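You operate a simulated robot arm through the tools that you are given. There is no shell and no other tool. Be economical: measure what you need, move in short steps, check, and stop when the job is done.

You are at the controls of a simulated two-armed robot. One attempt, no reset.

TASK
Take the lid off the tin labelled "cyan" on the grey top of unit four and lay it down there. Take the cloth from the top shelf of unit four and leave it on the red cover. Stack the carton marked "fine" from the top of the paper pallets by the sink on top of the carton that says "tabs". Fetch the dirty filter and stand it on the top of the wash bench. Put the paper roll from the top of the proof kit cabinet on the shelf under the planning bench. Fetch the green tile and set it on the middle shelf of the roller bench. Take the brown tile and leave it on the top of the paper pallets by the sink. Put the crumpled sheet from the top of the binding bench on the top of the wash bench. Take the test card on the top of the planning bench and put it away on the test card mat on the feeder table. Stack the paper pack that says "SILK 250 G" from the top of the planning bench on top of the paper pack that says "SILK 170 G". Close the dryer drawer. Turn the unit two knob e to 1. Put the white jar labelled "clips" from the grey top of unit two on top of the teal leaflets and the white jar that says "pins" on the clear half of the green top of unit three. Any order will do. Set down upright: dirty filter, white jar.

Only the result counts: the job must be done as asked and must still hold three seconds after the hand-in. Knocking over, shifting, dropping, spilling or breaking anything else fails it. A push-on lid holds only when it is set on centred and level and pressed home; a screw cap is set on level and turned clockwise until tight. Flat cloth is picked up by pressing the open fingertips on it (5 to 10 N) and closing them slowly along it; thin cloth reads only 2 to 8 mm in the jaws.

THE ROBOT
Two 7-joint arms with two-finger parallel grippers on one trunk, on a base that drives. Base frame: it is fixed to the floor where the robot stands at the start and does not move with it; the origin is under the middle of the robot, x ahead of it, y to its left, z up; the surface under the hand at the start is at about z = 1003. Units: mm, degrees, N and s.
The left shoulder is at the start at [70, 188, 1290], the right one opposite. With the tool pointing down near the work surface each hand reaches from about 340 to 800 mm from the robot's upright axis, wherever it stands, measured 20 degrees to its own side. Places, roughly: brown tile (4x19x6 cm) [5000, 400, 500]; carton [2000, 1500, 1000]; clear half of the green top of unit three [-800, -1700, 1000]; cloth (7x5x4 cm) [700, 100, 800]; crumpled sheet (6x12x4 cm) [5200, -1200, 900]; dirty filter [2500, 1250, 750]; dryer drawer [-4000, -4500, 900]; green tile (4x14x6 cm) [5000, 800, 500]; middle shelf of the roller bench (84x22 cm) [4920, 1660, 480]; paper pack [5000, -250, 750]; paper roll (7x7x3 cm) [2400, 1200, 800]; red cover [5000, -1250, 1000]; shelf under the planning bench [5100, 200, 500]; teal leaflets [-2500, -250, 1000]; test card [5000, -750, 750]; test card mat on the feeder table (25x16 cm) [-5320, -1440, 800]; tin [750, -250, 1000]; top of the paper pallets by the sink [1700, 1400, 1100]; top of the wash bench [3000, 3000, 800]; unit two knob e [-2300, -700, 1000]; white jar [-2750, 0, 1000]. Payload 3.91 kg a hand.
The tool frame of a hand sits at the grasp point between the pads (the TCP): z along the fingers, y along the line on which they close. The tips reach 30 mm beyond it. Largest opening 110 mm; finger width 20, thickness 10; the body of the gripper, 48 by 112 mm, starts 55 mm behind the TCP.
Orientation is told as [roll, pitch, yaw] about the base's x, y, z axes, in that order, counted from this pose: with the fingers straight down and closing along the base's y, the tool's x points along the base's -x, its y along +y and its z along -z.

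THE INTERFACE
- The arms move only by the tool servo_tool. It takes "left_series", "right_series" or both (then of equal length, played together; a hand with none holds still); each is a list of rows, each a list of 3 entries, a list of its own where there are three numbers: the shift along the tool's x, y, z in mm, then the turn, a rotation vector about the tool's x, y, z in degrees, then the opening, from 0 (shut) to 1 (fully open). In form: [[[dx, dy, dz], [ax, ay, az], claw], ...]. A call has 1 to 20 rows; each row shifts and turns the commanded pose from where the row before left it, along the tool's axes as they then stand. Rows are played at 5 a second. More than 50 mm and 8.6 degrees between two rows, or a gripper value outside its range, and nothing of the call is played. A pose out of reach is approached as far as the arm can. The call stops where the force on the tool passes 40 N (or 10 N more than at its start, if that is more) or the arm is blocked; 0.2 s more then pass. Each finger travels about 72 mm/s and halts on what it meets, pressing with about 45 N; the grip force reading is that of the motor and also rises with nothing between the fingers. The clock runs only during rows and for 0.2 s after the last one: add rows that do not move to give the fingers time. It gives the time, the measured TCP pose, the force on the tool (base axes), the opening and the grip force at its end, in the units of the frame above (readings bear some noise), with the torque about the TCP (base axes, N m) and any sound that the robot's microphone picked up.
- Cameras (640 x 400 px; columns grow to the right, rows downward): "scene" is now at [139.6, 1.3, 1519.1]; the picture's right is [-0.24, -0.97, 0.00], its down [-0.57, 0.14, -0.81] and it looks along [0.79, -0.19, -0.59] (base axes); focal length 284 px, centre (320, 200). "left" rides on the left gripper at [72, -17, -103] in its tool frame; the picture's right is [0.23, 0.97, 0.00], its down [-0.76, 0.18, -0.62] and it looks along [-0.61, 0.14, 0.78] (tool axes); focal length 222 px, centre (320, 200). "right" rides on the right gripper at [72, 17, -103] in its tool frame; the picture's right is [-0.23, 0.97, 0.00], its down [-0.76, -0.18, -0.62] and it looks along [-0.61, -0.14, 0.78] (tool axes); focal length 222 px, centre (320, 200). There is no depth. A picture from a camera that has moved, and an enlarged one, comes with that camera's place and axes in the base frame and with its lens. The place of the scene camera against the robot may be out by one fixed shift of up to 25 mm in any direction.
- get_image(camera): a new picture of that camera. No time passes.
- move_column(by): slides the trunk up (or, below 0, down) by that many mm; the arms and the scene camera ride with it, the base frame stays. It gives what a move gives, with no picture.
- steer(legs): drives the robot by 1 to 6 legs, each [ahead, turn to the left] in mm and degrees, along the robot's own axes; the way and the turn of a leg run together, so that a leg with both is an arc; at most 1500 mm and 180 degrees a leg. The arms and the cameras ride along, it lands a little off, and it stops where it bumps. It gives what a move gives.
- aim_head(pan, tilt): turns the head with the scene camera to pan (to the left, within 86 degrees either way) and tilt (down, from -29 to 69), counted from straight ahead of the robot. It gives what a move gives.
- close_up(camera, box): a new picture of the part [left, top, right, bottom] of that camera's present view, enlarged. No time passes.
- job_done(): hands the job in; it is judged then, once.

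Work in short steps. Places have to be worked out from the pictures, the camera data and where the tool is seen: move nearer, look again, correct. Check each grasp and each placing, and mend what went wrong. You have 577 turns and 370 pictures in all, those below and enlarged ones among them. Open the grippers and draw the arms clear of the work before you hand the job in, unless the task says otherwise; then end with one line.

The tools are called after ">>>" as a command line: name --argument value ..., lists and objects as JSON in quotes. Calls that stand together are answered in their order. servo_tool: Moves the arms, as the interface text tells. Its arguments: {"type":"object","properties":{"left_series":{"type":"array"},"right_series":{"type":"array"}},"required":[]} The other tools are called the same way: move_column (by) slides the trunk up or down; steer (legs) drives the base; aim_head (pan, tilt) turns the head that bears the scene camera; get_image (camera) takes a picture; close_up (camera, box) takes an enlarged picture of a part of a camera's view; job_done () hands the job in.

At the start:

```text
time: 0.0
left_tool_pos: [373.9, 94.2, 1357.7]
left_tcp_rot: [-0.1, 0.0, -0.1]
left_contact_force: [-0.1, 0.7, 0.5]
left_wrist_torque: [-0.03, 0.02, 0.02]
left_width: 110.3
left_grasp_force: 0.1
right_tool_pos: [387.0, -244.0, 1342.4]
right_tcp_rot: [0.0, 0.0, 0.1]
right_contact_force: [-0.2, -0.2, -0.3]
right_wrist_torque: [0.01, -0.03, 0.01]
right_width: 110.2
right_grasp_force: 0.1
trunk travel left (down, up): [-800.0, 140.0]
robot x, y, heading: [-1.3, -0.1, 0.0]
head pan, tilt: [-13.9, 35.9]
```

scene: 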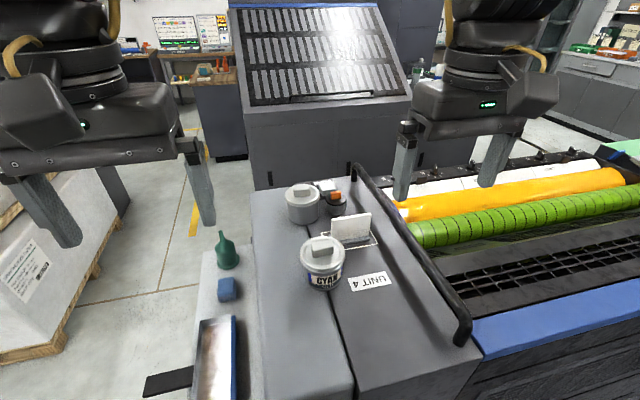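
right: 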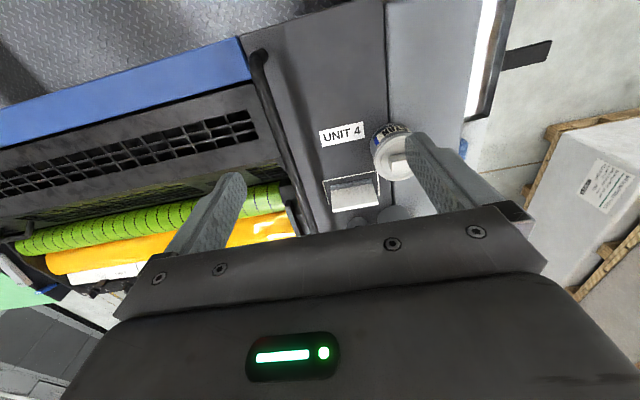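
left: 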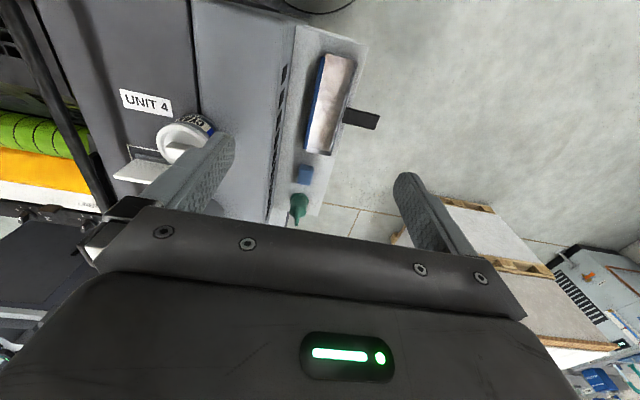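

I start by looking at the cyan tin and its lid, enlarged.

>>> close_up --camera "scene" --box '[180, 170, 420, 320]'

>>> close_up --camera "right" --box '[300, 60, 540, 210]'

```text
2.67 times, centred on (300, 245) of scene
camera zoom: at [139.6, 1.3, 1519.1], right [-0.24, -0.97, 0.0], down [-0.57, 0.14, -0.81], along [0.79, -0.19, -0.59], focal length 758 px, centre (373, 80)
```

zoom: 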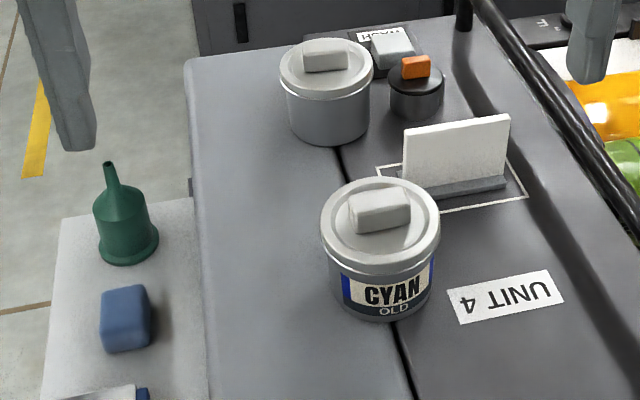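

```text
2.67 times, centred on (420, 135) of right
camera zoom: at [313.8, -227.8, 1445.6], right [0.23, 0.97, 0.0], down [0.76, -0.18, 0.62], along [0.61, -0.14, -0.78], focal length 592 px, centre (53, 373)
```

zoom: 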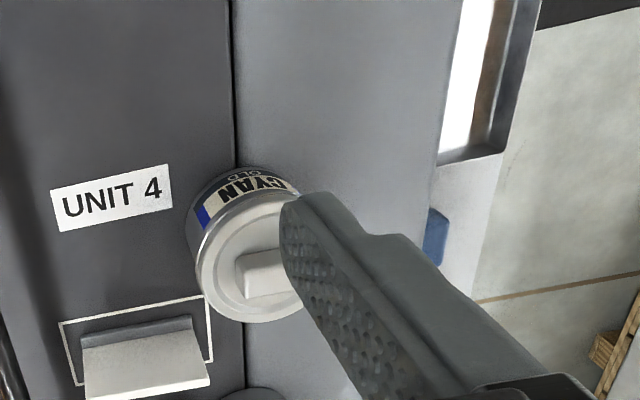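

The reachable tin reads "CYAN OLD", and the other tin's label faces away, so I must check that before choosing. I look around for the layout first.

>>> aim_head --pan 40 --tilt 20

>>> get_image --camera "scene"

>>> aim_head --pan 86 --tilt 15

>>> get_image --camera "scene"

>>> aim_head --pan -75 --tilt 15

>>> get_image --camera "scene"

>>> aim_head --pan 5 --tilt 10

>>> get_image --camera "scene"

```text
time: 1.2
left_tool_pos: [375.8, 94.2, 1357.6]
left_tcp_rot: [0.0, 0.0, -0.1]
left_contact_force: [0.4, 0.5, 0.3]
left_wrist_torque: [0.0, 0.0, 0.0]
left_width: 110.0
left_grasp_force: 0.1
right_tool_pos: [387.3, -243.7, 1342.0]
right_tcp_rot: [0.0, 0.0, 0.0]
right_contact_force: [-0.4, 0.7, -0.5]
right_wrist_torque: [0.02, 0.0, 0.01]
right_width: 109.8
right_grasp_force: 0.0
trunk travel left (down, up): [-800.0, 140.0]
robot x, y, heading: [-2.4, -2.3, 0.2]
head pan, tilt: [40.0, 20.0]
```

```text
364 pictures are left
camera scene: at [126.0, 82.1, 1544.4], right [0.64, -0.77, 0.0], down [-0.26, -0.22, -0.94], along [0.72, 0.6, -0.34], focal length 284 px, centre (320, 200)
```

scene: 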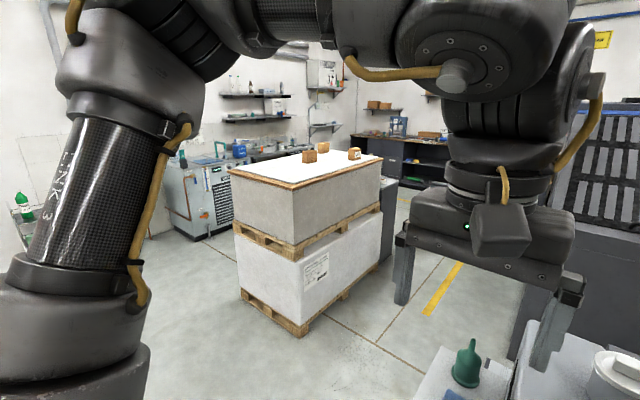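

```text
time: 2.4
left_tool_pos: [374.6, 93.5, 1358.0]
left_tcp_rot: [0.0, 0.0, 0.0]
left_contact_force: [-0.7, -0.6, 0.8]
left_wrist_torque: [0.02, 0.0, 0.0]
left_width: 109.9
left_grasp_force: 0.0
right_tool_pos: [386.5, -243.2, 1342.5]
right_tcp_rot: [0.0, -0.1, 0.0]
right_contact_force: [-1.0, -0.1, 0.2]
right_wrist_torque: [-0.02, 0.02, 0.05]
right_width: 110.3
right_grasp_force: 0.0
trunk travel left (down, up): [-800.0, 140.0]
robot x, y, heading: [-1.3, -0.2, 0.1]
head pan, tilt: [85.9, 15.0]
```

```text
363 pictures are left
camera scene: at [61.3, 115.4, 1552.5], right [1.0, -0.07, 0.0], down [-0.02, -0.26, -0.97], along [0.07, 0.96, -0.26], focal length 284 px, centre (320, 200)
```

scene: 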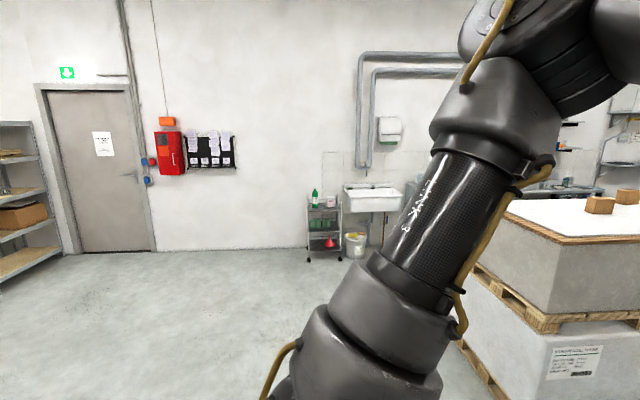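

```text
time: 4.8
left_tool_pos: [375.5, 94.7, 1357.4]
left_tcp_rot: [0.0, 0.0, 0.0]
left_contact_force: [0.2, 0.3, -0.5]
left_wrist_torque: [0.0, 0.02, 0.02]
left_width: 109.9
left_grasp_force: 0.0
right_tool_pos: [387.6, -242.9, 1342.2]
right_tcp_rot: [0.0, 0.0, 0.1]
right_contact_force: [-0.3, 0.2, 0.0]
right_wrist_torque: [0.02, -0.02, -0.01]
right_width: 109.7
right_grasp_force: 0.1
trunk travel left (down, up): [-800.0, 140.0]
robot x, y, heading: [2.6, -0.7, -0.0]
head pan, tilt: [-75.0, 15.0]
```

```text
362 pictures are left
camera scene: at [78.8, -67.9, 1552.5], right [-0.97, -0.26, 0.0], down [-0.07, 0.25, -0.97], along [0.25, -0.93, -0.26], focal length 284 px, centre (320, 200)
```

scene: 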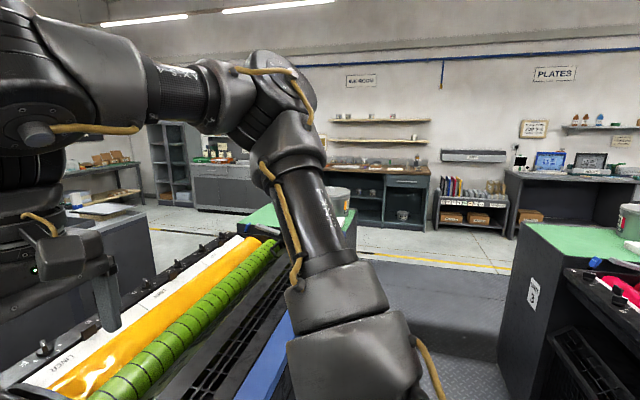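

```text
time: 6.4
left_tool_pos: [374.9, 94.0, 1359.2]
left_tcp_rot: [0.0, 0.0, 0.0]
left_contact_force: [-0.8, 0.9, -0.2]
left_wrist_torque: [0.01, 0.0, 0.0]
left_width: 110.0
left_grasp_force: 0.1
right_tool_pos: [387.0, -244.6, 1341.8]
right_tcp_rot: [0.0, 0.0, -0.1]
right_contact_force: [0.2, -0.6, -0.2]
right_wrist_torque: [0.0, 0.02, 0.0]
right_width: 110.0
right_grasp_force: 0.1
trunk travel left (down, up): [-800.0, 140.0]
robot x, y, heading: [-2.0, 3.6, 0.1]
head pan, tilt: [5.0, 10.0]
```

```text
361 pictures are left
camera scene: at [147.2, 30.3, 1560.7], right [0.09, -1.0, 0.0], down [-0.17, -0.01, -0.98], along [0.98, 0.09, -0.17], focal length 284 px, centre (320, 200)
```

scene: 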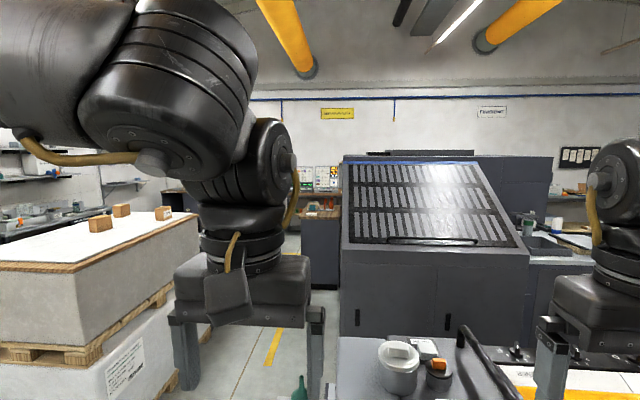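

The press runs behind me, pallets to my left front. I start with the cloth (blue block on the side shelf, about [700, 125, 820]): move the left hand above it at height, then look.

>>> servo_tool --left_series '[[[-45, 5, 0], [0, 0, 0], 1], [[-45, 5, 0], [0, 0, 0], 1], [[-45, 5, 0], [0, 0, 0], 1], [[-45, 5, 0], [0, 0, 0], 1], [[-45, 5, 0], [0, 0, 0], 1], [[-20, 0, 40], [0, 0, 0], 1], [[0, 0, 45], [0, 0, 0], 1]]'

>>> get_image --camera "left"

>>> aim_head --pan 0 --tilt 45

>>> get_image --camera "scene"

```text
time: 8.0
left_tool_pos: [546.2, 58.4, 1240.6]
left_tcp_rot: [-0.1, 0.0, 0.0]
left_contact_force: [0.1, 0.3, -0.3]
left_wrist_torque: [-0.02, -0.05, -0.01]
left_width: 109.9
left_grasp_force: 0.0
left hand out of reach, approached as far as the arm can: row 3, 4, 5, 6
right_tool_pos: [387.7, -242.4, 1342.4]
right_tcp_rot: [0.0, 0.1, 0.0]
right_contact_force: [-0.4, -0.1, 0.1]
right_wrist_torque: [0.0, 0.02, -0.02]
right_width: 110.0
right_grasp_force: 0.0
trunk travel left (down, up): [-800.0, 140.0]
robot x, y, heading: [1.2, 2.1, 0.1]
head pan, tilt: [5.0, 10.0]
```

```text
360 pictures are left
camera left: at [475.5, 43.5, 1344.4], right [-0.23, 0.97, 0.0], down [0.76, 0.18, 0.62], along [0.61, 0.14, -0.78], focal length 222 px, centre (320, 200)
```

left: 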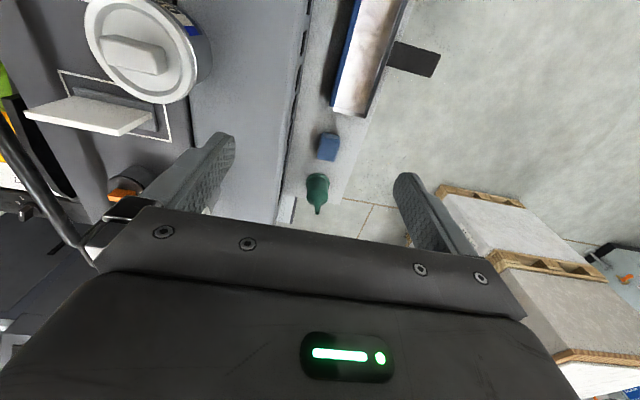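

```text
time: 9.0
left_tool_pos: [546.2, 58.7, 1241.4]
left_tcp_rot: [0.0, 0.0, 0.0]
left_contact_force: [-0.4, 0.0, 0.0]
left_wrist_torque: [-0.02, 0.02, -0.02]
left_width: 110.1
left_grasp_force: 0.1
right_tool_pos: [388.1, -243.0, 1341.0]
right_tcp_rot: [0.0, 0.0, -0.1]
right_contact_force: [-0.6, 0.0, 0.4]
right_wrist_torque: [0.0, -0.01, 0.01]
right_width: 110.1
right_grasp_force: 0.0
trunk travel left (down, up): [-800.0, 140.0]
robot x, y, heading: [-0.3, 2.4, 0.1]
head pan, tilt: [0.0, 45.0]
```

```text
359 pictures are left
camera scene: at [136.1, 22.3, 1505.8], right [0.0, -1.0, 0.0], down [-0.71, 0.0, -0.71], along [0.71, 0.0, -0.71], focal length 284 px, centre (320, 200)
```

scene: 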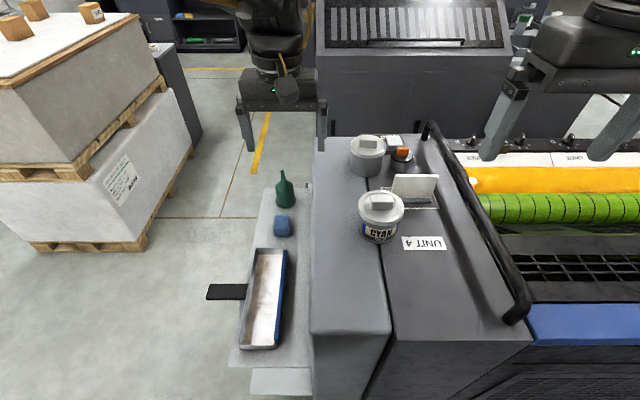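

Cloth triangulates near [729, 120, 783]; high up the reach is short, so I'll lower the trunk. First shift the left hand clear of the unit's edge and the right hand clear of the rail.

>>> servo_tool --left_series '[[[0, 40, 0], [0, 0, 0], 1], [[0, 40, 0], [0, 0, 0], 1], [[0, 0, 0], [0, 0, 0], 1]]' --right_series '[[[20, 40, 0], [0, 0, 0], 1], [[0, 40, 0], [0, 0, 0], 1], [[0, 0, 0], [0, 0, 0], 1]]'

>>> move_column --by -150

>>> get_image --camera "left"

>>> get_image --camera "scene"

```text
time: 9.8
left_tool_pos: [518.1, 107.9, 1234.9]
left_tcp_rot: [0.0, 0.0, 0.3]
left_contact_force: [-0.9, -0.5, -0.3]
left_wrist_torque: [0.05, 0.0, -0.01]
left_width: 109.9
left_grasp_force: 0.1
left hand out of reach, approached as far as the arm can: row 1, 2
right_tool_pos: [375.2, -214.8, 1356.9]
right_tcp_rot: [0.2, 0.2, -0.1]
right_contact_force: [-0.5, 0.0, -0.5]
right_wrist_torque: [0.03, 0.0, -0.02]
right_width: 110.1
right_grasp_force: 0.0
right hand out of reach, approached as far as the arm can: row 1, 2
trunk travel left (down, up): [-800.0, 140.0]
robot x, y, heading: [-0.3, 1.0, -0.2]
head pan, tilt: [0.0, 45.0]
```

```text
time: 11.5
left_tool_pos: [515.7, 110.0, 1085.2]
left_tcp_rot: [-0.1, -0.1, 0.1]
left_contact_force: [-0.8, -0.2, 0.5]
left_wrist_torque: [0.01, 0.0, 0.04]
left_width: 110.0
left_grasp_force: 0.0
right_tool_pos: [376.2, -212.7, 1208.4]
right_tcp_rot: [0.0, 0.0, 0.0]
right_contact_force: [0.8, 0.0, -0.3]
right_wrist_torque: [0.01, 0.04, 0.0]
right_width: 110.0
right_grasp_force: 0.1
trunk travel left (down, up): [-650.0, 290.0]
robot x, y, heading: [-2.6, -2.1, 0.1]
head pan, tilt: [0.0, 45.0]
```

```text
358 pictures are left
camera left: at [444.9, 93.9, 1188.6], right [-0.23, 0.97, 0.0], down [0.76, 0.18, 0.62], along [0.61, 0.14, -0.78], focal length 222 px, centre (320, 200)
```

left: 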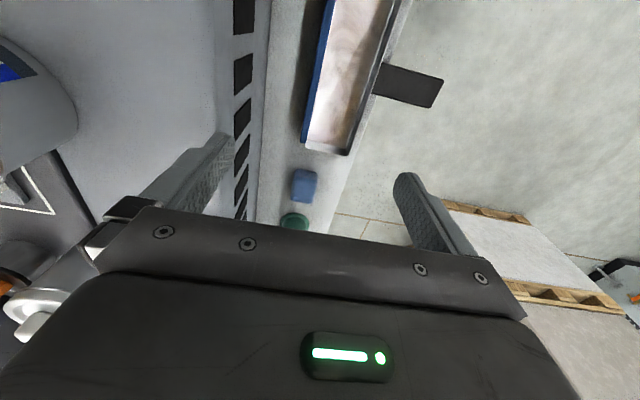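

```text
357 pictures are left
camera scene: at [135.9, 22.1, 1355.8], right [0.0, -1.0, 0.0], down [-0.71, 0.0, -0.71], along [0.71, 0.0, -0.71], focal length 284 px, centre (320, 200)
```

scene: 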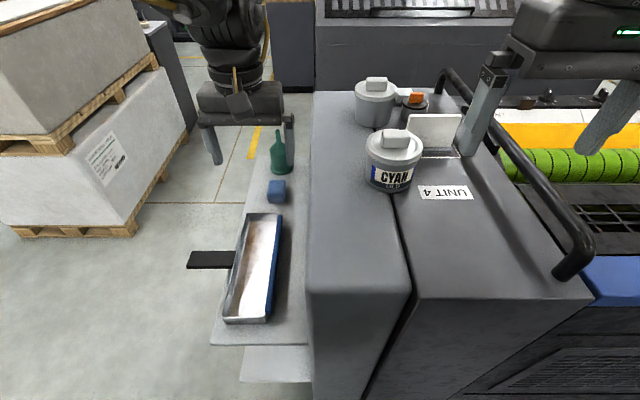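

Cloth still consistent at about [729, 122, 785]. Go down and forward in stages.

>>> servo_tool --left_series '[[[0, 6, 45], [0, 0, 0], 1], [[-10, 6, 45], [0, 0, 0], 1], [[-45, 0, 20], [0, 0, 0], 1], [[-45, 0, 0], [0, 0, 0], 1], [[-45, 0, 0], [0, 0, 0], 1], [[-35, 0, 0], [0, 0, 0], 1], [[-33, 0, 0], [0, 0, 0], 1], [[0, 0, 0], [0, 0, 0], 1]]'

>>> get_image --camera "left"

>>> get_image --camera "scene"

```text
time: 12.6
left_tool_pos: [557.5, 86.0, 973.1]
left_tcp_rot: [0.5, 0.3, 1.4]
left_contact_force: [-11.3, 25.8, 12.6]
left_wrist_torque: [-1.49, -0.24, -0.97]
left_width: 97.3
left_grasp_force: 0.1
left hand out of reach, approached as far as the arm can: row 2, 3, 4, 5
right_tool_pos: [374.6, -204.1, 1210.4]
right_tcp_rot: [-0.2, -0.1, 0.2]
right_contact_force: [0.6, 0.4, 0.3]
right_wrist_torque: [0.01, -0.01, -0.05]
right_width: 109.9
right_grasp_force: 0.1
trunk travel left (down, up): [-650.0, 290.0]
robot x, y, heading: [-3.4, -2.4, 0.3]
head pan, tilt: [0.0, 45.0]
stopped in row 5 (left hand): the force on the tool passed its limit at 46 N (the readings are from after the stop); the commanded pose is now the measured one
```

```text
356 pictures are left
camera left: at [486.7, 67.2, 1077.7], right [-0.25, 0.97, 0.01], down [0.76, 0.19, 0.62], along [0.6, 0.16, -0.78], focal length 222 px, centre (320, 200)
```

left: 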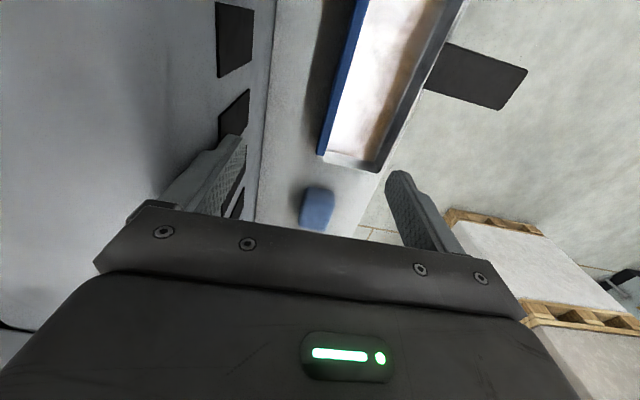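

```text
355 pictures are left
camera scene: at [133.6, 29.4, 1356.1], right [0.01, -1.0, 0.0], down [-0.71, -0.01, -0.71], along [0.71, 0.0, -0.71], focal length 284 px, centre (320, 200)
```

scene: 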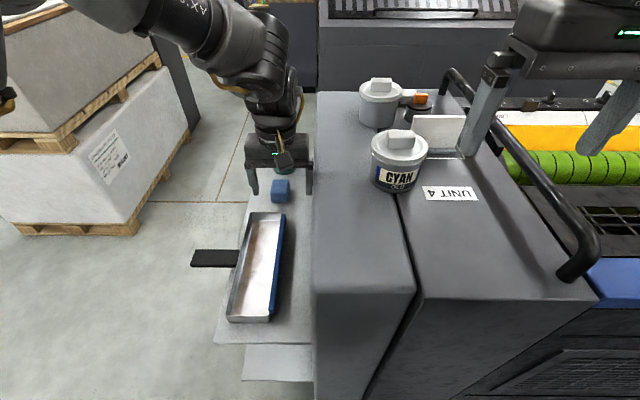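

The left finger brushed the unit's side wall because of the reach limit. I back away from it, lower the trunk some more so the reach improves, and check.

>>> servo_tool --left_series '[[[0, 20, 0], [0, 0, 0], 1], [[0, 25, 0], [0, 0, 0], 1], [[0, 0, 0], [0, 0, 0], 1]]'

>>> move_column --by -80

>>> servo_tool --left_series '[[[-30, 0, 0], [0, 0, 0], 1], [[-30, 0, 0], [0, 0, 0], 1], [[-30, 0, 0], [0, 0, 0], 1], [[0, 0, 0], [0, 0, 0], 1]]'

>>> get_image --camera "left"

```text
time: 13.4
left_tool_pos: [537.6, 105.6, 972.1]
left_tcp_rot: [0.5, 0.4, 1.2]
left_contact_force: [-0.2, 0.7, -1.2]
left_wrist_torque: [-0.02, 0.04, 0.01]
left_width: 109.8
left_grasp_force: 0.0
left hand out of reach, approached as far as the arm can: row 1, 2
right_tool_pos: [376.3, -210.0, 1207.6]
right_tcp_rot: [0.0, 0.1, 0.2]
right_contact_force: [-0.8, 0.6, -0.4]
right_wrist_torque: [-0.02, -0.01, 0.01]
right_width: 110.0
right_grasp_force: 0.0
trunk travel left (down, up): [-650.0, 290.0]
robot x, y, heading: [1.1, 3.1, 0.2]
head pan, tilt: [0.0, 45.0]
```

```text
time: 14.6
left_tool_pos: [538.7, 105.5, 893.4]
left_tcp_rot: [0.5, 0.3, 1.0]
left_contact_force: [-0.3, 0.8, 0.6]
left_wrist_torque: [-0.02, 0.0, 0.0]
left_width: 110.0
left_grasp_force: 0.0
right_tool_pos: [377.3, -209.8, 1128.6]
right_tcp_rot: [0.0, 0.0, 0.2]
right_contact_force: [-0.7, -0.4, -0.1]
right_wrist_torque: [-0.01, 0.04, -0.01]
right_width: 109.6
right_grasp_force: 0.0
trunk travel left (down, up): [-570.0, 370.0]
robot x, y, heading: [2.8, 1.0, 0.1]
head pan, tilt: [0.0, 45.0]
```

```text
time: 15.3
left_tool_pos: [560.0, 84.1, 890.7]
left_tcp_rot: [1.0, 0.5, 2.1]
left_contact_force: [-13.8, 34.3, 10.9]
left_wrist_torque: [-2.95, -0.75, -1.11]
left_width: 93.3
left_grasp_force: 0.0
left hand out of reach, approached as far as the arm can: row 1, 2, 3
right_tool_pos: [373.9, -205.7, 1131.4]
right_tcp_rot: [-0.2, -0.1, 0.3]
right_contact_force: [0.2, -0.1, -0.1]
right_wrist_torque: [0.0, 0.05, 0.01]
right_width: 110.1
right_grasp_force: 0.0
trunk travel left (down, up): [-570.0, 370.0]
robot x, y, heading: [0.0, -0.9, 0.9]
head pan, tilt: [0.0, 45.0]
stopped in row 3 (left hand): the force on the tool passed its limit at 46 N (the readings are from after the stop); the commanded pose is now the measured one
```

```text
354 pictures are left
camera left: at [490.2, 64.2, 995.3], right [-0.26, 0.96, 0.02], down [0.76, 0.2, 0.62], along [0.59, 0.18, -0.78], focal length 222 px, centre (320, 200)
```

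left: 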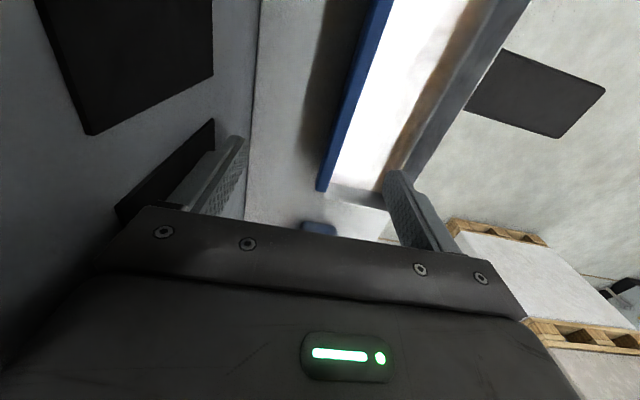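

The reach limit depends on the hand's height relative to the shoulder, so I need the hand lower against the trunk: back off, raise the trunk, then lower the arm.

>>> servo_tool --left_series '[[[20, 20, 0], [0, 0, 0], 1], [[20, 25, 0], [0, 0, -1], 1], [[0, 0, 0], [0, 0, 0], 1]]'

>>> move_column --by 150

>>> servo_tool --left_series '[[[0, 0, 40], [0, 0, 0], 1], [[0, 0, 40], [0, 0, 0], 1], [[0, 0, 40], [0, 0, 0], 1], [[0, 5, 30], [0, 0, 0], 1], [[0, 0, 0], [0, 0, 0], 1]]'

```text
time: 16.1
left_tool_pos: [522.7, 121.6, 891.2]
left_tcp_rot: [1.1, 0.6, 2.6]
left_contact_force: [-0.1, -0.3, -0.1]
left_wrist_torque: [-0.02, 0.04, -0.01]
left_width: 109.8
left_grasp_force: 0.0
right_tool_pos: [377.3, -210.7, 1126.4]
right_tcp_rot: [0.0, 0.2, 0.3]
right_contact_force: [-0.1, -0.2, 0.1]
right_wrist_torque: [0.02, 0.01, 0.0]
right_width: 110.3
right_grasp_force: 0.1
trunk travel left (down, up): [-570.0, 370.0]
robot x, y, heading: [-0.4, 2.2, 0.3]
head pan, tilt: [0.0, 45.0]
```

```text
time: 17.9
left_tool_pos: [521.7, 121.3, 1042.1]
left_tcp_rot: [1.0, 0.6, 2.6]
left_contact_force: [-0.5, -1.0, -0.1]
left_wrist_torque: [0.0, -0.02, 0.0]
left_width: 110.1
left_grasp_force: 0.0
right_tool_pos: [375.7, -210.6, 1278.5]
right_tcp_rot: [-0.1, 0.0, 0.3]
right_contact_force: [-0.1, -0.6, 0.5]
right_wrist_torque: [-0.01, 0.0, 0.04]
right_width: 110.0
right_grasp_force: 0.1
trunk travel left (down, up): [-720.0, 220.0]
robot x, y, heading: [-3.7, 0.7, 0.3]
head pan, tilt: [0.0, 45.0]
```

```text
time: 19.1
left_tool_pos: [514.2, 124.1, 893.5]
left_tcp_rot: [1.1, 0.4, 2.9]
left_contact_force: [0.0, 0.5, -0.3]
left_wrist_torque: [-0.01, 0.0, -0.02]
left_width: 109.9
left_grasp_force: 0.2
left hand out of reach, approached as far as the arm can: row 4
right_tool_pos: [375.5, -209.2, 1278.3]
right_tcp_rot: [0.0, 0.0, 0.3]
right_contact_force: [-0.3, -0.7, -0.5]
right_wrist_torque: [0.0, -0.02, 0.02]
right_width: 109.9
right_grasp_force: 0.0
trunk travel left (down, up): [-720.0, 220.0]
robot x, y, heading: [3.0, 0.5, 0.5]
head pan, tilt: [0.0, 45.0]
```

The refusal looks like an IK/joint issue rather than arm length. I try a slow forward motion while angled a bit, correcting yaw, to see how it responds.

>>> servo_tool --left_series '[[[-15, 0, 0], [0, 0, 2], 1], [[-15, 0, 0], [0, 0, 1], 1], [[-15, 0, 0], [0, 0, 0], 1], [[-15, 0, 0], [0, 0, 0], 1], [[0, 0, 0], [0, 0, 0], 1]]'

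>>> aim_head --pan 30 --tilt 20

>>> get_image --camera "scene"

```text
time: 20.3
left_tool_pos: [524.8, 87.9, 906.1]
left_tcp_rot: [1.1, 0.6, -0.1]
left_contact_force: [-7.1, 17.2, -5.9]
left_wrist_torque: [-0.65, -0.5, -0.46]
left_width: 102.1
left_grasp_force: 0.0
left hand out of reach, approached as far as the arm can: row 1, 2, 3, 4
right_tool_pos: [375.8, -208.3, 1279.0]
right_tcp_rot: [-0.1, 0.0, 0.3]
right_contact_force: [0.0, -0.2, 0.0]
right_wrist_torque: [0.02, 0.02, 0.01]
right_width: 109.8
right_grasp_force: 0.0
trunk travel left (down, up): [-720.0, 220.0]
robot x, y, heading: [-0.2, 0.6, 0.5]
head pan, tilt: [0.0, 45.0]
```

```text
time: 21.2
left_tool_pos: [526.0, 88.1, 905.2]
left_tcp_rot: [0.9, 0.5, -0.1]
left_contact_force: [-7.1, 17.9, -6.6]
left_wrist_torque: [-0.64, -0.44, -0.39]
left_width: 101.2
left_grasp_force: 0.0
right_tool_pos: [376.9, -207.0, 1279.1]
right_tcp_rot: [-0.1, 0.0, 0.3]
right_contact_force: [-0.7, -0.4, -0.2]
right_wrist_torque: [-0.02, -0.04, -0.01]
right_width: 110.0
right_grasp_force: 0.0
trunk travel left (down, up): [-720.0, 220.0]
robot x, y, heading: [2.4, -3.4, 0.7]
head pan, tilt: [30.0, 20.0]
```

```text
353 pictures are left
camera scene: at [133.9, 73.8, 1464.2], right [0.51, -0.86, 0.0], down [-0.3, -0.18, -0.94], along [0.81, 0.47, -0.34], focal length 284 px, centre (320, 200)
```

scene: 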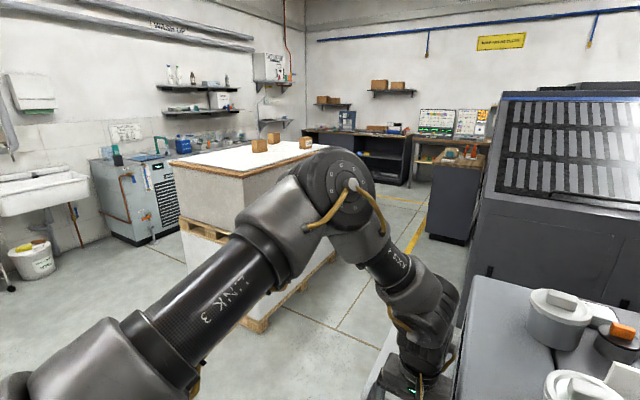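

The left arm is favoured about 20° to its own side; the cloth sits too near the centreline. I lift the left hand clear and turn the base right so the cloth lies at about 25° left.

>>> servo_tool --left_series '[[[20, 20, 0], [0, 0, 0], 1], [[20, 10, -40], [0, 0, 0], 1], [[10, 0, -45], [0, 0, 0], 1], [[0, 0, -45], [0, 0, 0], 1], [[0, 0, -45], [0, 0, 0], 1], [[0, 0, -45], [0, 0, 0], 1], [[0, 0, 0], [0, 0, 0], 1]]'

>>> move_column --by 40

>>> steer --legs '[[0, -18]]'

```text
time: 22.8
left_tool_pos: [480.6, 112.9, 1125.9]
left_tcp_rot: [0.9, 0.7, -0.4]
left_contact_force: [0.3, -0.4, -0.2]
left_wrist_torque: [0.03, 0.03, -0.01]
left_width: 110.2
left_grasp_force: 0.1
right_tool_pos: [377.1, -208.7, 1277.9]
right_tcp_rot: [-0.1, 0.1, 0.3]
right_contact_force: [1.0, 0.0, -0.2]
right_wrist_torque: [0.02, 0.01, 0.01]
right_width: 110.2
right_grasp_force: 0.0
trunk travel left (down, up): [-720.0, 220.0]
robot x, y, heading: [-0.8, 1.9, 0.4]
head pan, tilt: [30.0, 20.0]
```

```text
time: 23.6
left_tool_pos: [479.3, 114.1, 1167.6]
left_tcp_rot: [0.8, 0.6, -0.4]
left_contact_force: [0.5, -0.1, 0.1]
left_wrist_torque: [-0.02, 0.01, 0.0]
left_width: 110.1
left_grasp_force: 0.0
right_tool_pos: [375.8, -209.6, 1317.7]
right_tcp_rot: [0.0, 0.1, 0.4]
right_contact_force: [-0.2, 0.1, -0.4]
right_wrist_torque: [0.03, 0.03, 0.02]
right_width: 110.2
right_grasp_force: 0.0
trunk travel left (down, up): [-760.0, 180.0]
robot x, y, heading: [-4.7, -0.7, 0.5]
head pan, tilt: [30.0, 20.0]
```

```text
time: 25.1
left_tool_pos: [490.2, -40.2, 1165.5]
left_tcp_rot: [0.8, 0.7, -18.6]
left_contact_force: [-0.4, 0.1, -0.4]
left_wrist_torque: [-0.03, -0.02, 0.02]
left_width: 110.1
left_grasp_force: 0.2
right_tool_pos: [293.3, -315.9, 1317.9]
right_tcp_rot: [-0.1, 0.0, -17.8]
right_contact_force: [-0.6, 0.2, 1.0]
right_wrist_torque: [-0.04, 0.0, 0.0]
right_width: 109.9
right_grasp_force: 0.0
trunk travel left (down, up): [-760.0, 180.0]
robot x, y, heading: [1.5, -0.8, -17.6]
head pan, tilt: [30.0, 20.0]
```

Now rotate the left hand back to yaw 0 and move it out left/forward over the shelf side.

>>> servo_tool --left_series '[[[0, 0, 0], [0, 0, -6.1], 1], [[0, 15, 0], [0, 0, -6.1], 1], [[0, 20, 0], [0, 0, -6.1], 1], [[0, 45, 0], [0, 0, 0], 1], [[-10, 45, 0], [0, 0, 0], 1], [[-20, 40, 0], [0, 0, 0], 1], [[-30, 0, 0], [0, 0, 0], 1], [[0, 0, 0], [0, 0, 0], 1]]'

>>> get_image --camera "left"

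```text
time: 26.9
left_tool_pos: [534.7, 106.1, 1160.1]
left_tcp_rot: [1.0, 0.4, 0.1]
left_contact_force: [0.3, 0.4, -1.1]
left_wrist_torque: [-0.01, 0.02, 0.04]
left_width: 109.8
left_grasp_force: 0.1
left hand out of reach, approached as far as the arm can: row 6, 7
right_tool_pos: [293.8, -315.9, 1317.5]
right_tcp_rot: [-0.1, 0.1, -17.8]
right_contact_force: [-0.2, -0.3, -0.5]
right_wrist_torque: [-0.02, 0.02, -0.01]
right_width: 110.0
right_grasp_force: 0.0
trunk travel left (down, up): [-760.0, 180.0]
robot x, y, heading: [-0.5, 0.3, -17.6]
head pan, tilt: [30.0, 20.0]
```

```text
352 pictures are left
camera left: at [463.1, 89.1, 1264.2], right [-0.23, 0.97, 0.02], down [0.76, 0.17, 0.62], along [0.6, 0.16, -0.78], focal length 222 px, centre (320, 200)
```

left: 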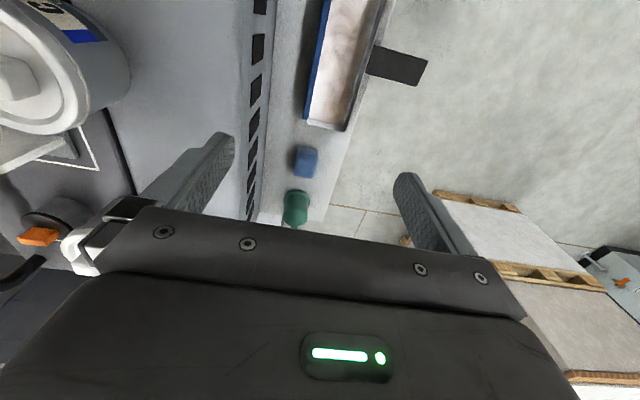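

Test: lower the hand about 150 mm here, then go forward in the arm's preferred sector.

>>> servo_tool --left_series '[[[0, 20, 0], [0, 0, 0], 1], [[0, 0, 40], [0, 0, 0], 1], [[0, 0, 40], [0, 0, 0], 1], [[0, 0, 40], [0, 0, 0], 1], [[0, 0, 40], [0, 0, 0], 1], [[0, 0, 40], [0, 0, 0], 1], [[-20, 0, 0], [0, 0, 0], 1], [[-20, 0, 0], [0, 0, 0], 1], [[0, 0, 0], [0, 0, 0], 1]]'

>>> get_image --camera "scene"

```text
time: 28.9
left_tool_pos: [544.6, 105.9, 963.6]
left_tcp_rot: [1.1, 0.3, 0.2]
left_contact_force: [-0.7, 0.3, -0.5]
left_wrist_torque: [0.01, 0.0, -0.03]
left_width: 110.2
left_grasp_force: 0.1
left hand out of reach, approached as far as the arm can: row 1, 7, 8
right_tool_pos: [292.4, -316.3, 1318.3]
right_tcp_rot: [0.0, 0.0, -17.8]
right_contact_force: [0.7, 0.3, 0.1]
right_wrist_torque: [0.0, -0.03, 0.0]
right_width: 110.0
right_grasp_force: 0.1
trunk travel left (down, up): [-760.0, 180.0]
robot x, y, heading: [-1.6, 1.6, -17.7]
head pan, tilt: [30.0, 20.0]
```

```text
351 pictures are left
camera scene: at [143.0, 27.6, 1504.3], right [0.21, -0.98, 0.0], down [-0.33, -0.07, -0.94], along [0.92, 0.2, -0.34], focal length 284 px, centre (320, 200)
```

scene: 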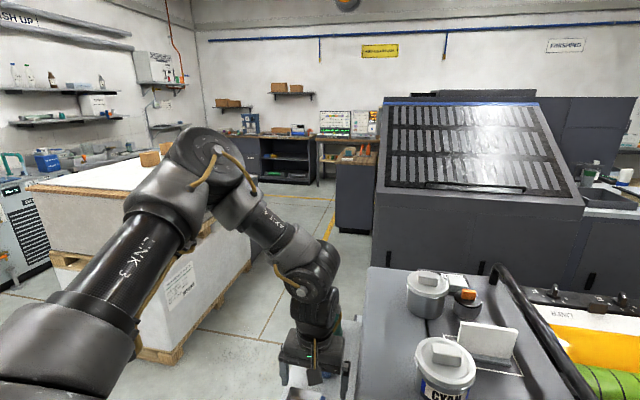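

The refusal appears to be joint-related (perhaps wrist roll). Experiment: yaw the hand by −25°, then try advancing along base x.

>>> servo_tool --left_series '[[[0, 0, 0], [0, 0, 8.4], 1], [[0, 0, 0], [0, 0, 8.4], 1], [[0, 0, 0], [0, 0, 8.4], 1], [[-18, 8.5, 0], [0, 0, 0], 1], [[-18, 8.5, 0], [0, 0, 0], 1], [[-18, 8.5, 0], [0, 0, 0], 1], [[0, 0, 0], [0, 0, 0], 1]]'

>>> get_image --camera "scene"

```text
time: 29.4
left_tool_pos: [494.5, 86.5, 969.9]
left_tcp_rot: [2.5, 0.0, -11.5]
left_contact_force: [13.2, 29.7, -0.2]
left_wrist_torque: [-0.94, 0.47, 0.84]
left_width: 94.8
left_grasp_force: 0.0
left hand out of reach, approached as far as the arm can: row 1, 2
right_tool_pos: [293.7, -308.1, 1318.8]
right_tcp_rot: [-0.3, -0.2, -17.6]
right_contact_force: [0.8, -0.6, -0.6]
right_wrist_torque: [0.0, 0.0, 0.01]
right_width: 110.0
right_grasp_force: 0.1
trunk travel left (down, up): [-760.0, 180.0]
robot x, y, heading: [1.3, 0.4, -17.5]
head pan, tilt: [30.0, 20.0]
stopped in row 2 (left hand): the force on the tool passed its limit at 57 N (the readings are from after the stop); the commanded pose is now the measured one
```

```text
350 pictures are left
camera scene: at [143.5, 36.6, 1504.2], right [0.22, -0.98, 0.01], down [-0.33, -0.08, -0.94], along [0.92, 0.21, -0.34], focal length 284 px, centre (320, 200)
```

scene: 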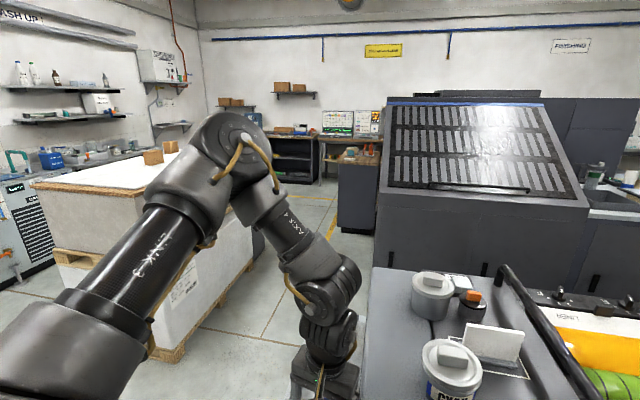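

It is a yaw-joint limit: negative yaw pulled the hand in. So positive hand yaw is the free direction. Back off the wall and rotate to positive yaw.

>>> servo_tool --left_series '[[[10, 10, 0], [0, 0, -8.4], 1], [[0, 20, 0], [0, 0, -8.4], 1], [[0, 10, 0], [0, 0, -8.4], 1], [[0, 10, 0], [0, 0, -8.4], 1], [[0, 0, 0], [0, 0, -8.4], 1], [[0, 0, 0], [0, 0, -8.4], 1], [[0, 0, 0], [0, 0, -8.4], 1], [[0, 0, 0], [0, 0, 0], 1]]'

>>> get_image --camera "left"

```text
time: 31.2
left_tool_pos: [481.8, 126.3, 972.4]
left_tcp_rot: [1.2, -1.9, 47.0]
left_contact_force: [0.0, -0.1, 0.6]
left_wrist_torque: [-0.01, 0.02, 0.02]
left_width: 109.6
left_grasp_force: 0.1
right_tool_pos: [293.3, -314.6, 1318.0]
right_tcp_rot: [-0.1, 0.0, -17.7]
right_contact_force: [0.5, -0.3, -0.6]
right_wrist_torque: [-0.04, -0.03, 0.01]
right_width: 110.1
right_grasp_force: 0.2
trunk travel left (down, up): [-760.0, 180.0]
robot x, y, heading: [0.7, -1.1, -17.5]
head pan, tilt: [30.0, 20.0]
```

```text
349 pictures are left
camera left: at [444.8, 60.3, 1073.1], right [-0.87, 0.5, 0.01], down [0.39, 0.65, 0.65], along [0.32, 0.57, -0.76], focal length 222 px, centre (320, 200)
```

left: 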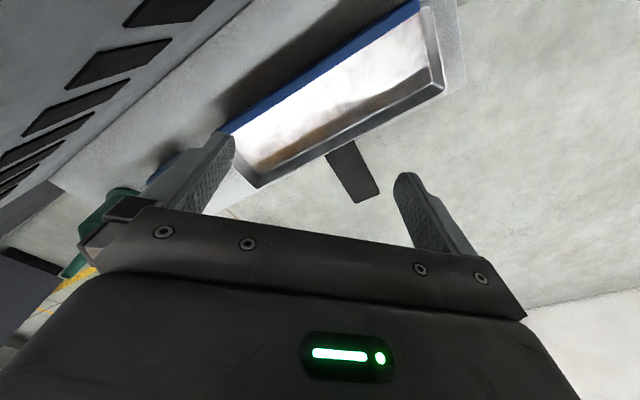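

Yaw is free now. To grip the cloth at base yaw 0 I need the robot turned further right (about −45°). Raise the hand well above the tins, then turn.

>>> servo_tool --left_series '[[[0, 0, -45], [0, 0, 0], 1], [[0, 0, -45], [0, 0, 0], 1], [[0, 0, -45], [0, 0, 0], 1], [[0, 0, -45], [0, 0, 0], 1], [[0, 0, -40], [0, 0, 0], 1], [[0, 0, -40], [0, 0, 0], 1], [[0, 0, 0], [0, 0, 0], 1]]'

>>> steer --legs '[[0, -30]]'

```text
time: 32.8
left_tool_pos: [482.2, 117.8, 1233.9]
left_tcp_rot: [1.4, -1.8, 46.6]
left_contact_force: [0.1, 0.1, 0.0]
left_wrist_torque: [0.01, 0.03, -0.02]
left_width: 110.0
left_grasp_force: 0.1
right_tool_pos: [294.5, -314.5, 1318.1]
right_tcp_rot: [0.0, 0.0, -17.8]
right_contact_force: [-0.5, 0.3, 0.6]
right_wrist_torque: [0.04, 0.03, -0.02]
right_width: 110.1
right_grasp_force: 0.0
trunk travel left (down, up): [-760.0, 180.0]
robot x, y, heading: [-0.4, -1.6, -17.5]
head pan, tilt: [30.0, 20.0]
```

```text
time: 34.7
left_tool_pos: [474.7, -139.1, 1232.7]
left_tcp_rot: [1.3, -1.9, 16.7]
left_contact_force: [-0.6, 0.3, 0.4]
left_wrist_torque: [0.02, 0.03, -0.03]
left_width: 110.0
left_grasp_force: 0.2
right_tool_pos: [96.1, -420.5, 1317.6]
right_tcp_rot: [0.0, 0.0, -47.7]
right_contact_force: [0.2, 0.7, -0.2]
right_wrist_torque: [0.01, 0.01, 0.02]
right_width: 110.2
right_grasp_force: 0.0
trunk travel left (down, up): [-760.0, 180.0]
robot x, y, heading: [-0.8, -1.9, -47.5]
head pan, tilt: [30.0, 20.0]
```

Turned. Now unwind yaw to 0 and move left over the shelf, staying high.

>>> servo_tool --left_series '[[[0, 45, 0], [0, 0, 8.3], 1], [[0, 45, 0], [0, 0, 8.3], 1], [[0, 45, 0], [0, 0, 0], 1], [[0, 45, 0], [0, 0, 0], 1], [[-20, 45, 0], [0, 0, 0], 1], [[-30, 35, 0], [0, 0, 0], 1], [[-40, 0, 40], [0, 0, 0], 1], [[-40, 0, 40], [0, 0, 0], 1], [[-30, 0, 40], [0, 0, 0], 1], [[0, 0, 0], [0, 0, 0], 1]]'

>>> get_image --camera "left"

```text
refused: row 7 steps farther than a row can; nothing moved
```

```text
348 pictures are left
camera left: at [408.8, -178.1, 1333.4], right [-0.5, 0.87, 0.01], down [0.66, 0.37, 0.65], along [0.56, 0.33, -0.76], focal length 222 px, centre (320, 200)
```

left: 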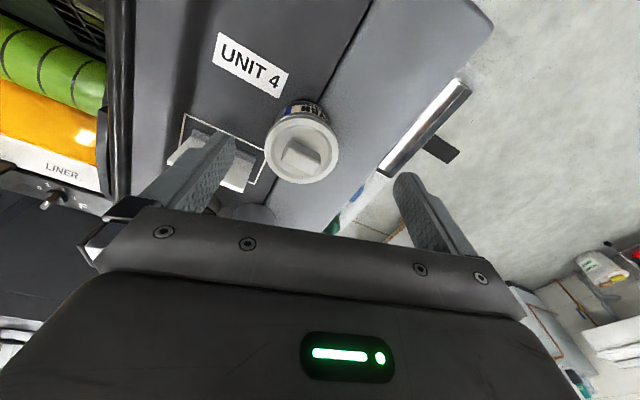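

Vector length must stay below 50 mm; resend with smaller steps.

>>> servo_tool --left_series '[[[0, 45, 0], [0, 0, 8.3], 1], [[0, 45, 0], [0, 0, 8.3], 1], [[0, 45, 0], [0, 0, 0], 1], [[0, 45, 0], [0, 0, 0], 1], [[-20, 44, 0], [0, 0, 0], 1], [[-30, 35, 0], [0, 0, 0], 1], [[-30, 0, 35], [0, 0, 0], 1], [[-30, 0, 35], [0, 0, 0], 1], [[-30, 0, 35], [0, 0, 0], 1], [[0, 0, 0], [0, 0, 0], 1]]'

>>> get_image --camera "left"

```text
time: 36.9
left_tool_pos: [585.1, 52.3, 1105.8]
left_tcp_rot: [1.7, -1.5, 0.2]
left_contact_force: [-0.3, -0.2, -0.4]
left_wrist_torque: [-0.02, -0.01, 0.0]
left_width: 109.8
left_grasp_force: 0.0
left hand out of reach, approached as far as the arm can: row 5, 6
right_tool_pos: [94.5, -418.5, 1319.0]
right_tcp_rot: [0.0, 0.0, -47.7]
right_contact_force: [-0.2, -0.1, -0.2]
right_wrist_torque: [-0.02, -0.01, -0.03]
right_width: 109.7
right_grasp_force: 0.1
trunk travel left (down, up): [-760.0, 180.0]
robot x, y, heading: [3.0, -2.3, -47.7]
head pan, tilt: [30.0, 20.0]
```

```text
347 pictures are left
camera left: at [510.7, 33.3, 1206.7], right [-0.23, 0.97, 0.02], down [0.74, 0.16, 0.65], along [0.63, 0.17, -0.76], focal length 222 px, centre (320, 200)
```

left: 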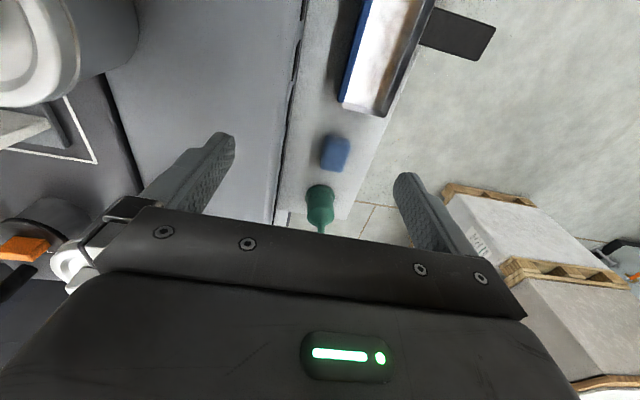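

Progress: 585 without complaint. Continue left 75 mm at this height, then forward/down.

>>> servo_tool --left_series '[[[0, 40, 0], [0, 0, 0], 1], [[0, 37, 0], [0, 0, 0], 1], [[0, 0, 40], [0, 0, 0], 1], [[-20, 0, 40], [0, 0, 0], 1], [[-30, 0, 30], [0, 0, 0], 1], [[-40, 0, 0], [0, 0, 0], 1], [[-40, 0, 0], [0, 0, 0], 1], [[0, 0, 0], [0, 0, 0], 1]]'

>>> get_image --camera "left"

```text
time: 37.9
left_tool_pos: [592.1, 57.1, 1034.5]
left_tcp_rot: [1.2, -1.3, -0.3]
left_contact_force: [-4.1, 1.7, 7.5]
left_wrist_torque: [-0.5, 0.22, -0.25]
left_width: 109.8
left_grasp_force: 0.0
left hand out of reach, approached as far as the arm can: row 1, 2, 4, 5
right_tool_pos: [93.3, -419.4, 1318.2]
right_tcp_rot: [0.1, 0.0, -47.7]
right_contact_force: [-0.3, 0.1, -0.6]
right_wrist_torque: [-0.04, 0.04, 0.0]
right_width: 109.9
right_grasp_force: 0.0
trunk travel left (down, up): [-760.0, 180.0]
robot x, y, heading: [5.5, 0.8, -47.7]
head pan, tilt: [30.0, 20.0]
stopped in row 5 (left hand): the force on the tool passed its limit at 96 N (the readings are from after the stop); the commanded pose is now the measured one
```

```text
346 pictures are left
camera left: at [518.0, 39.7, 1135.6], right [-0.22, 0.97, 0.02], down [0.75, 0.16, 0.64], along [0.63, 0.15, -0.76], focal length 222 px, centre (320, 200)
```

left: 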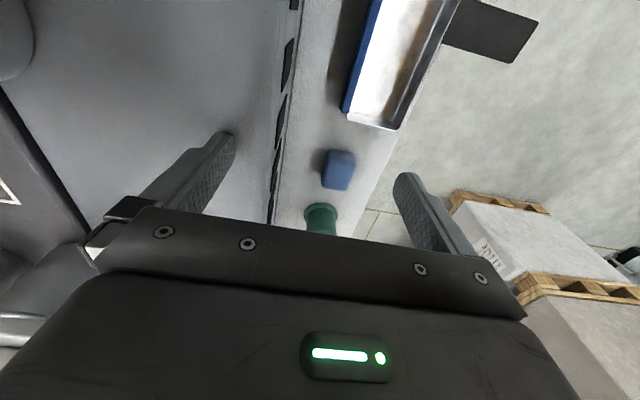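

I now understand: the hand's yaw must exceed the bearing to the target for long reaches (left arm), so I should stand on the +y side of that shelf facing −y. First raise and retract the hand.

>>> move_column --by 150

>>> servo_tool --left_series '[[[40, 0, 0], [0, 0, -6], 1], [[40, 0, 0], [0, 0, -6], 1], [[40, 0, 0], [0, 0, -6], 1], [[35, 0, 0], [0, 0, -6], 1], [[0, 0, 0], [0, 0, 0], 1]]'

>>> steer --legs '[[0, 137.7]]'

>>> aim_head --pan -60 --tilt 35

>>> get_image --camera "scene"

```text
time: 39.7
left_tool_pos: [594.7, 55.9, 1183.7]
left_tcp_rot: [1.2, -1.2, -0.3]
left_contact_force: [0.2, -0.5, 0.3]
left_wrist_torque: [0.0, 0.04, 0.01]
left_width: 110.0
left_grasp_force: 0.0
right_tool_pos: [95.8, -420.6, 1468.2]
right_tcp_rot: [0.0, 0.1, -47.7]
right_contact_force: [-0.2, 0.2, -0.3]
right_wrist_torque: [0.05, -0.02, -0.02]
right_width: 110.4
right_grasp_force: 0.0
trunk travel left (down, up): [-910.0, 30.0]
robot x, y, heading: [2.3, 1.4, -47.4]
head pan, tilt: [30.0, 20.0]
```

```text
time: 40.9
left_tool_pos: [515.2, 36.0, 1183.9]
left_tcp_rot: [0.9, -1.4, 18.8]
left_contact_force: [0.3, 1.0, 0.2]
left_wrist_torque: [-0.02, 0.02, 0.04]
left_width: 109.9
left_grasp_force: 0.0
left hand out of reach, approached as far as the arm can: row 2, 3, 4
right_tool_pos: [96.0, -418.5, 1468.3]
right_tcp_rot: [-0.1, 0.0, -47.6]
right_contact_force: [-0.2, -0.3, 0.2]
right_wrist_torque: [-0.02, -0.01, -0.02]
right_width: 110.2
right_grasp_force: 0.1
trunk travel left (down, up): [-910.0, 30.0]
robot x, y, heading: [-0.4, -0.4, -47.5]
head pan, tilt: [30.0, 20.0]
```

```text
time: 46.2
left_tool_pos: [-288.7, 431.2, 1269.8]
left_tcp_rot: [-13.2, -3.0, 140.0]
left_contact_force: [-0.5, 0.3, 0.8]
left_wrist_torque: [-0.01, -0.01, -0.02]
left_width: 110.1
left_grasp_force: 0.0
right_tool_pos: [270.2, 324.3, 1467.5]
right_tcp_rot: [-0.1, 0.0, 80.0]
right_contact_force: [0.0, -0.5, 0.0]
right_wrist_torque: [-0.03, -0.04, 0.05]
right_width: 110.0
right_grasp_force: 0.0
trunk travel left (down, up): [-910.0, 30.0]
robot x, y, heading: [-4.7, -9.4, 77.7]
head pan, tilt: [30.0, 20.0]
stopped in leg 1: the robot was blocked; the commanded pose is now the measured one
```

```text
time: 47.9
left_tool_pos: [-288.6, 430.4, 1270.4]
left_tcp_rot: [-13.4, -3.1, 139.9]
left_contact_force: [-0.5, 1.0, -0.7]
left_wrist_torque: [-0.02, 0.01, 0.0]
left_width: 110.0
left_grasp_force: 0.1
right_tool_pos: [270.5, 323.5, 1466.7]
right_tcp_rot: [0.0, 0.0, 80.0]
right_contact_force: [-0.4, -0.3, 0.8]
right_wrist_torque: [0.0, 0.03, 0.0]
right_width: 109.9
right_grasp_force: 0.0
trunk travel left (down, up): [-910.0, 30.0]
robot x, y, heading: [-5.9, -10.4, 77.4]
head pan, tilt: [-60.0, 35.0]
```

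```text
345 pictures are left
camera scene: at [93.0, 87.6, 1630.5], right [0.3, -0.95, 0.0], down [-0.55, -0.17, -0.82], along [0.78, 0.25, -0.57], focal length 284 px, centre (320, 200)
```

scene: 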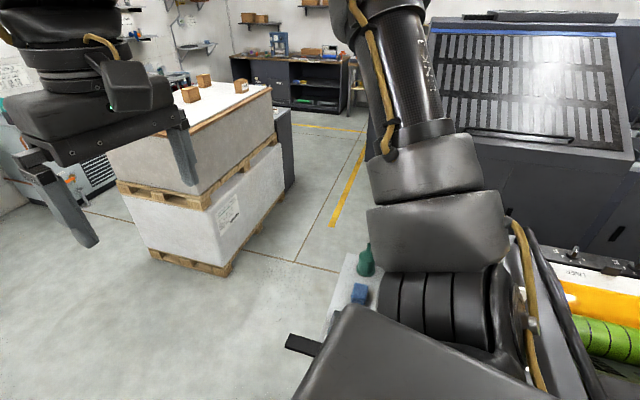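

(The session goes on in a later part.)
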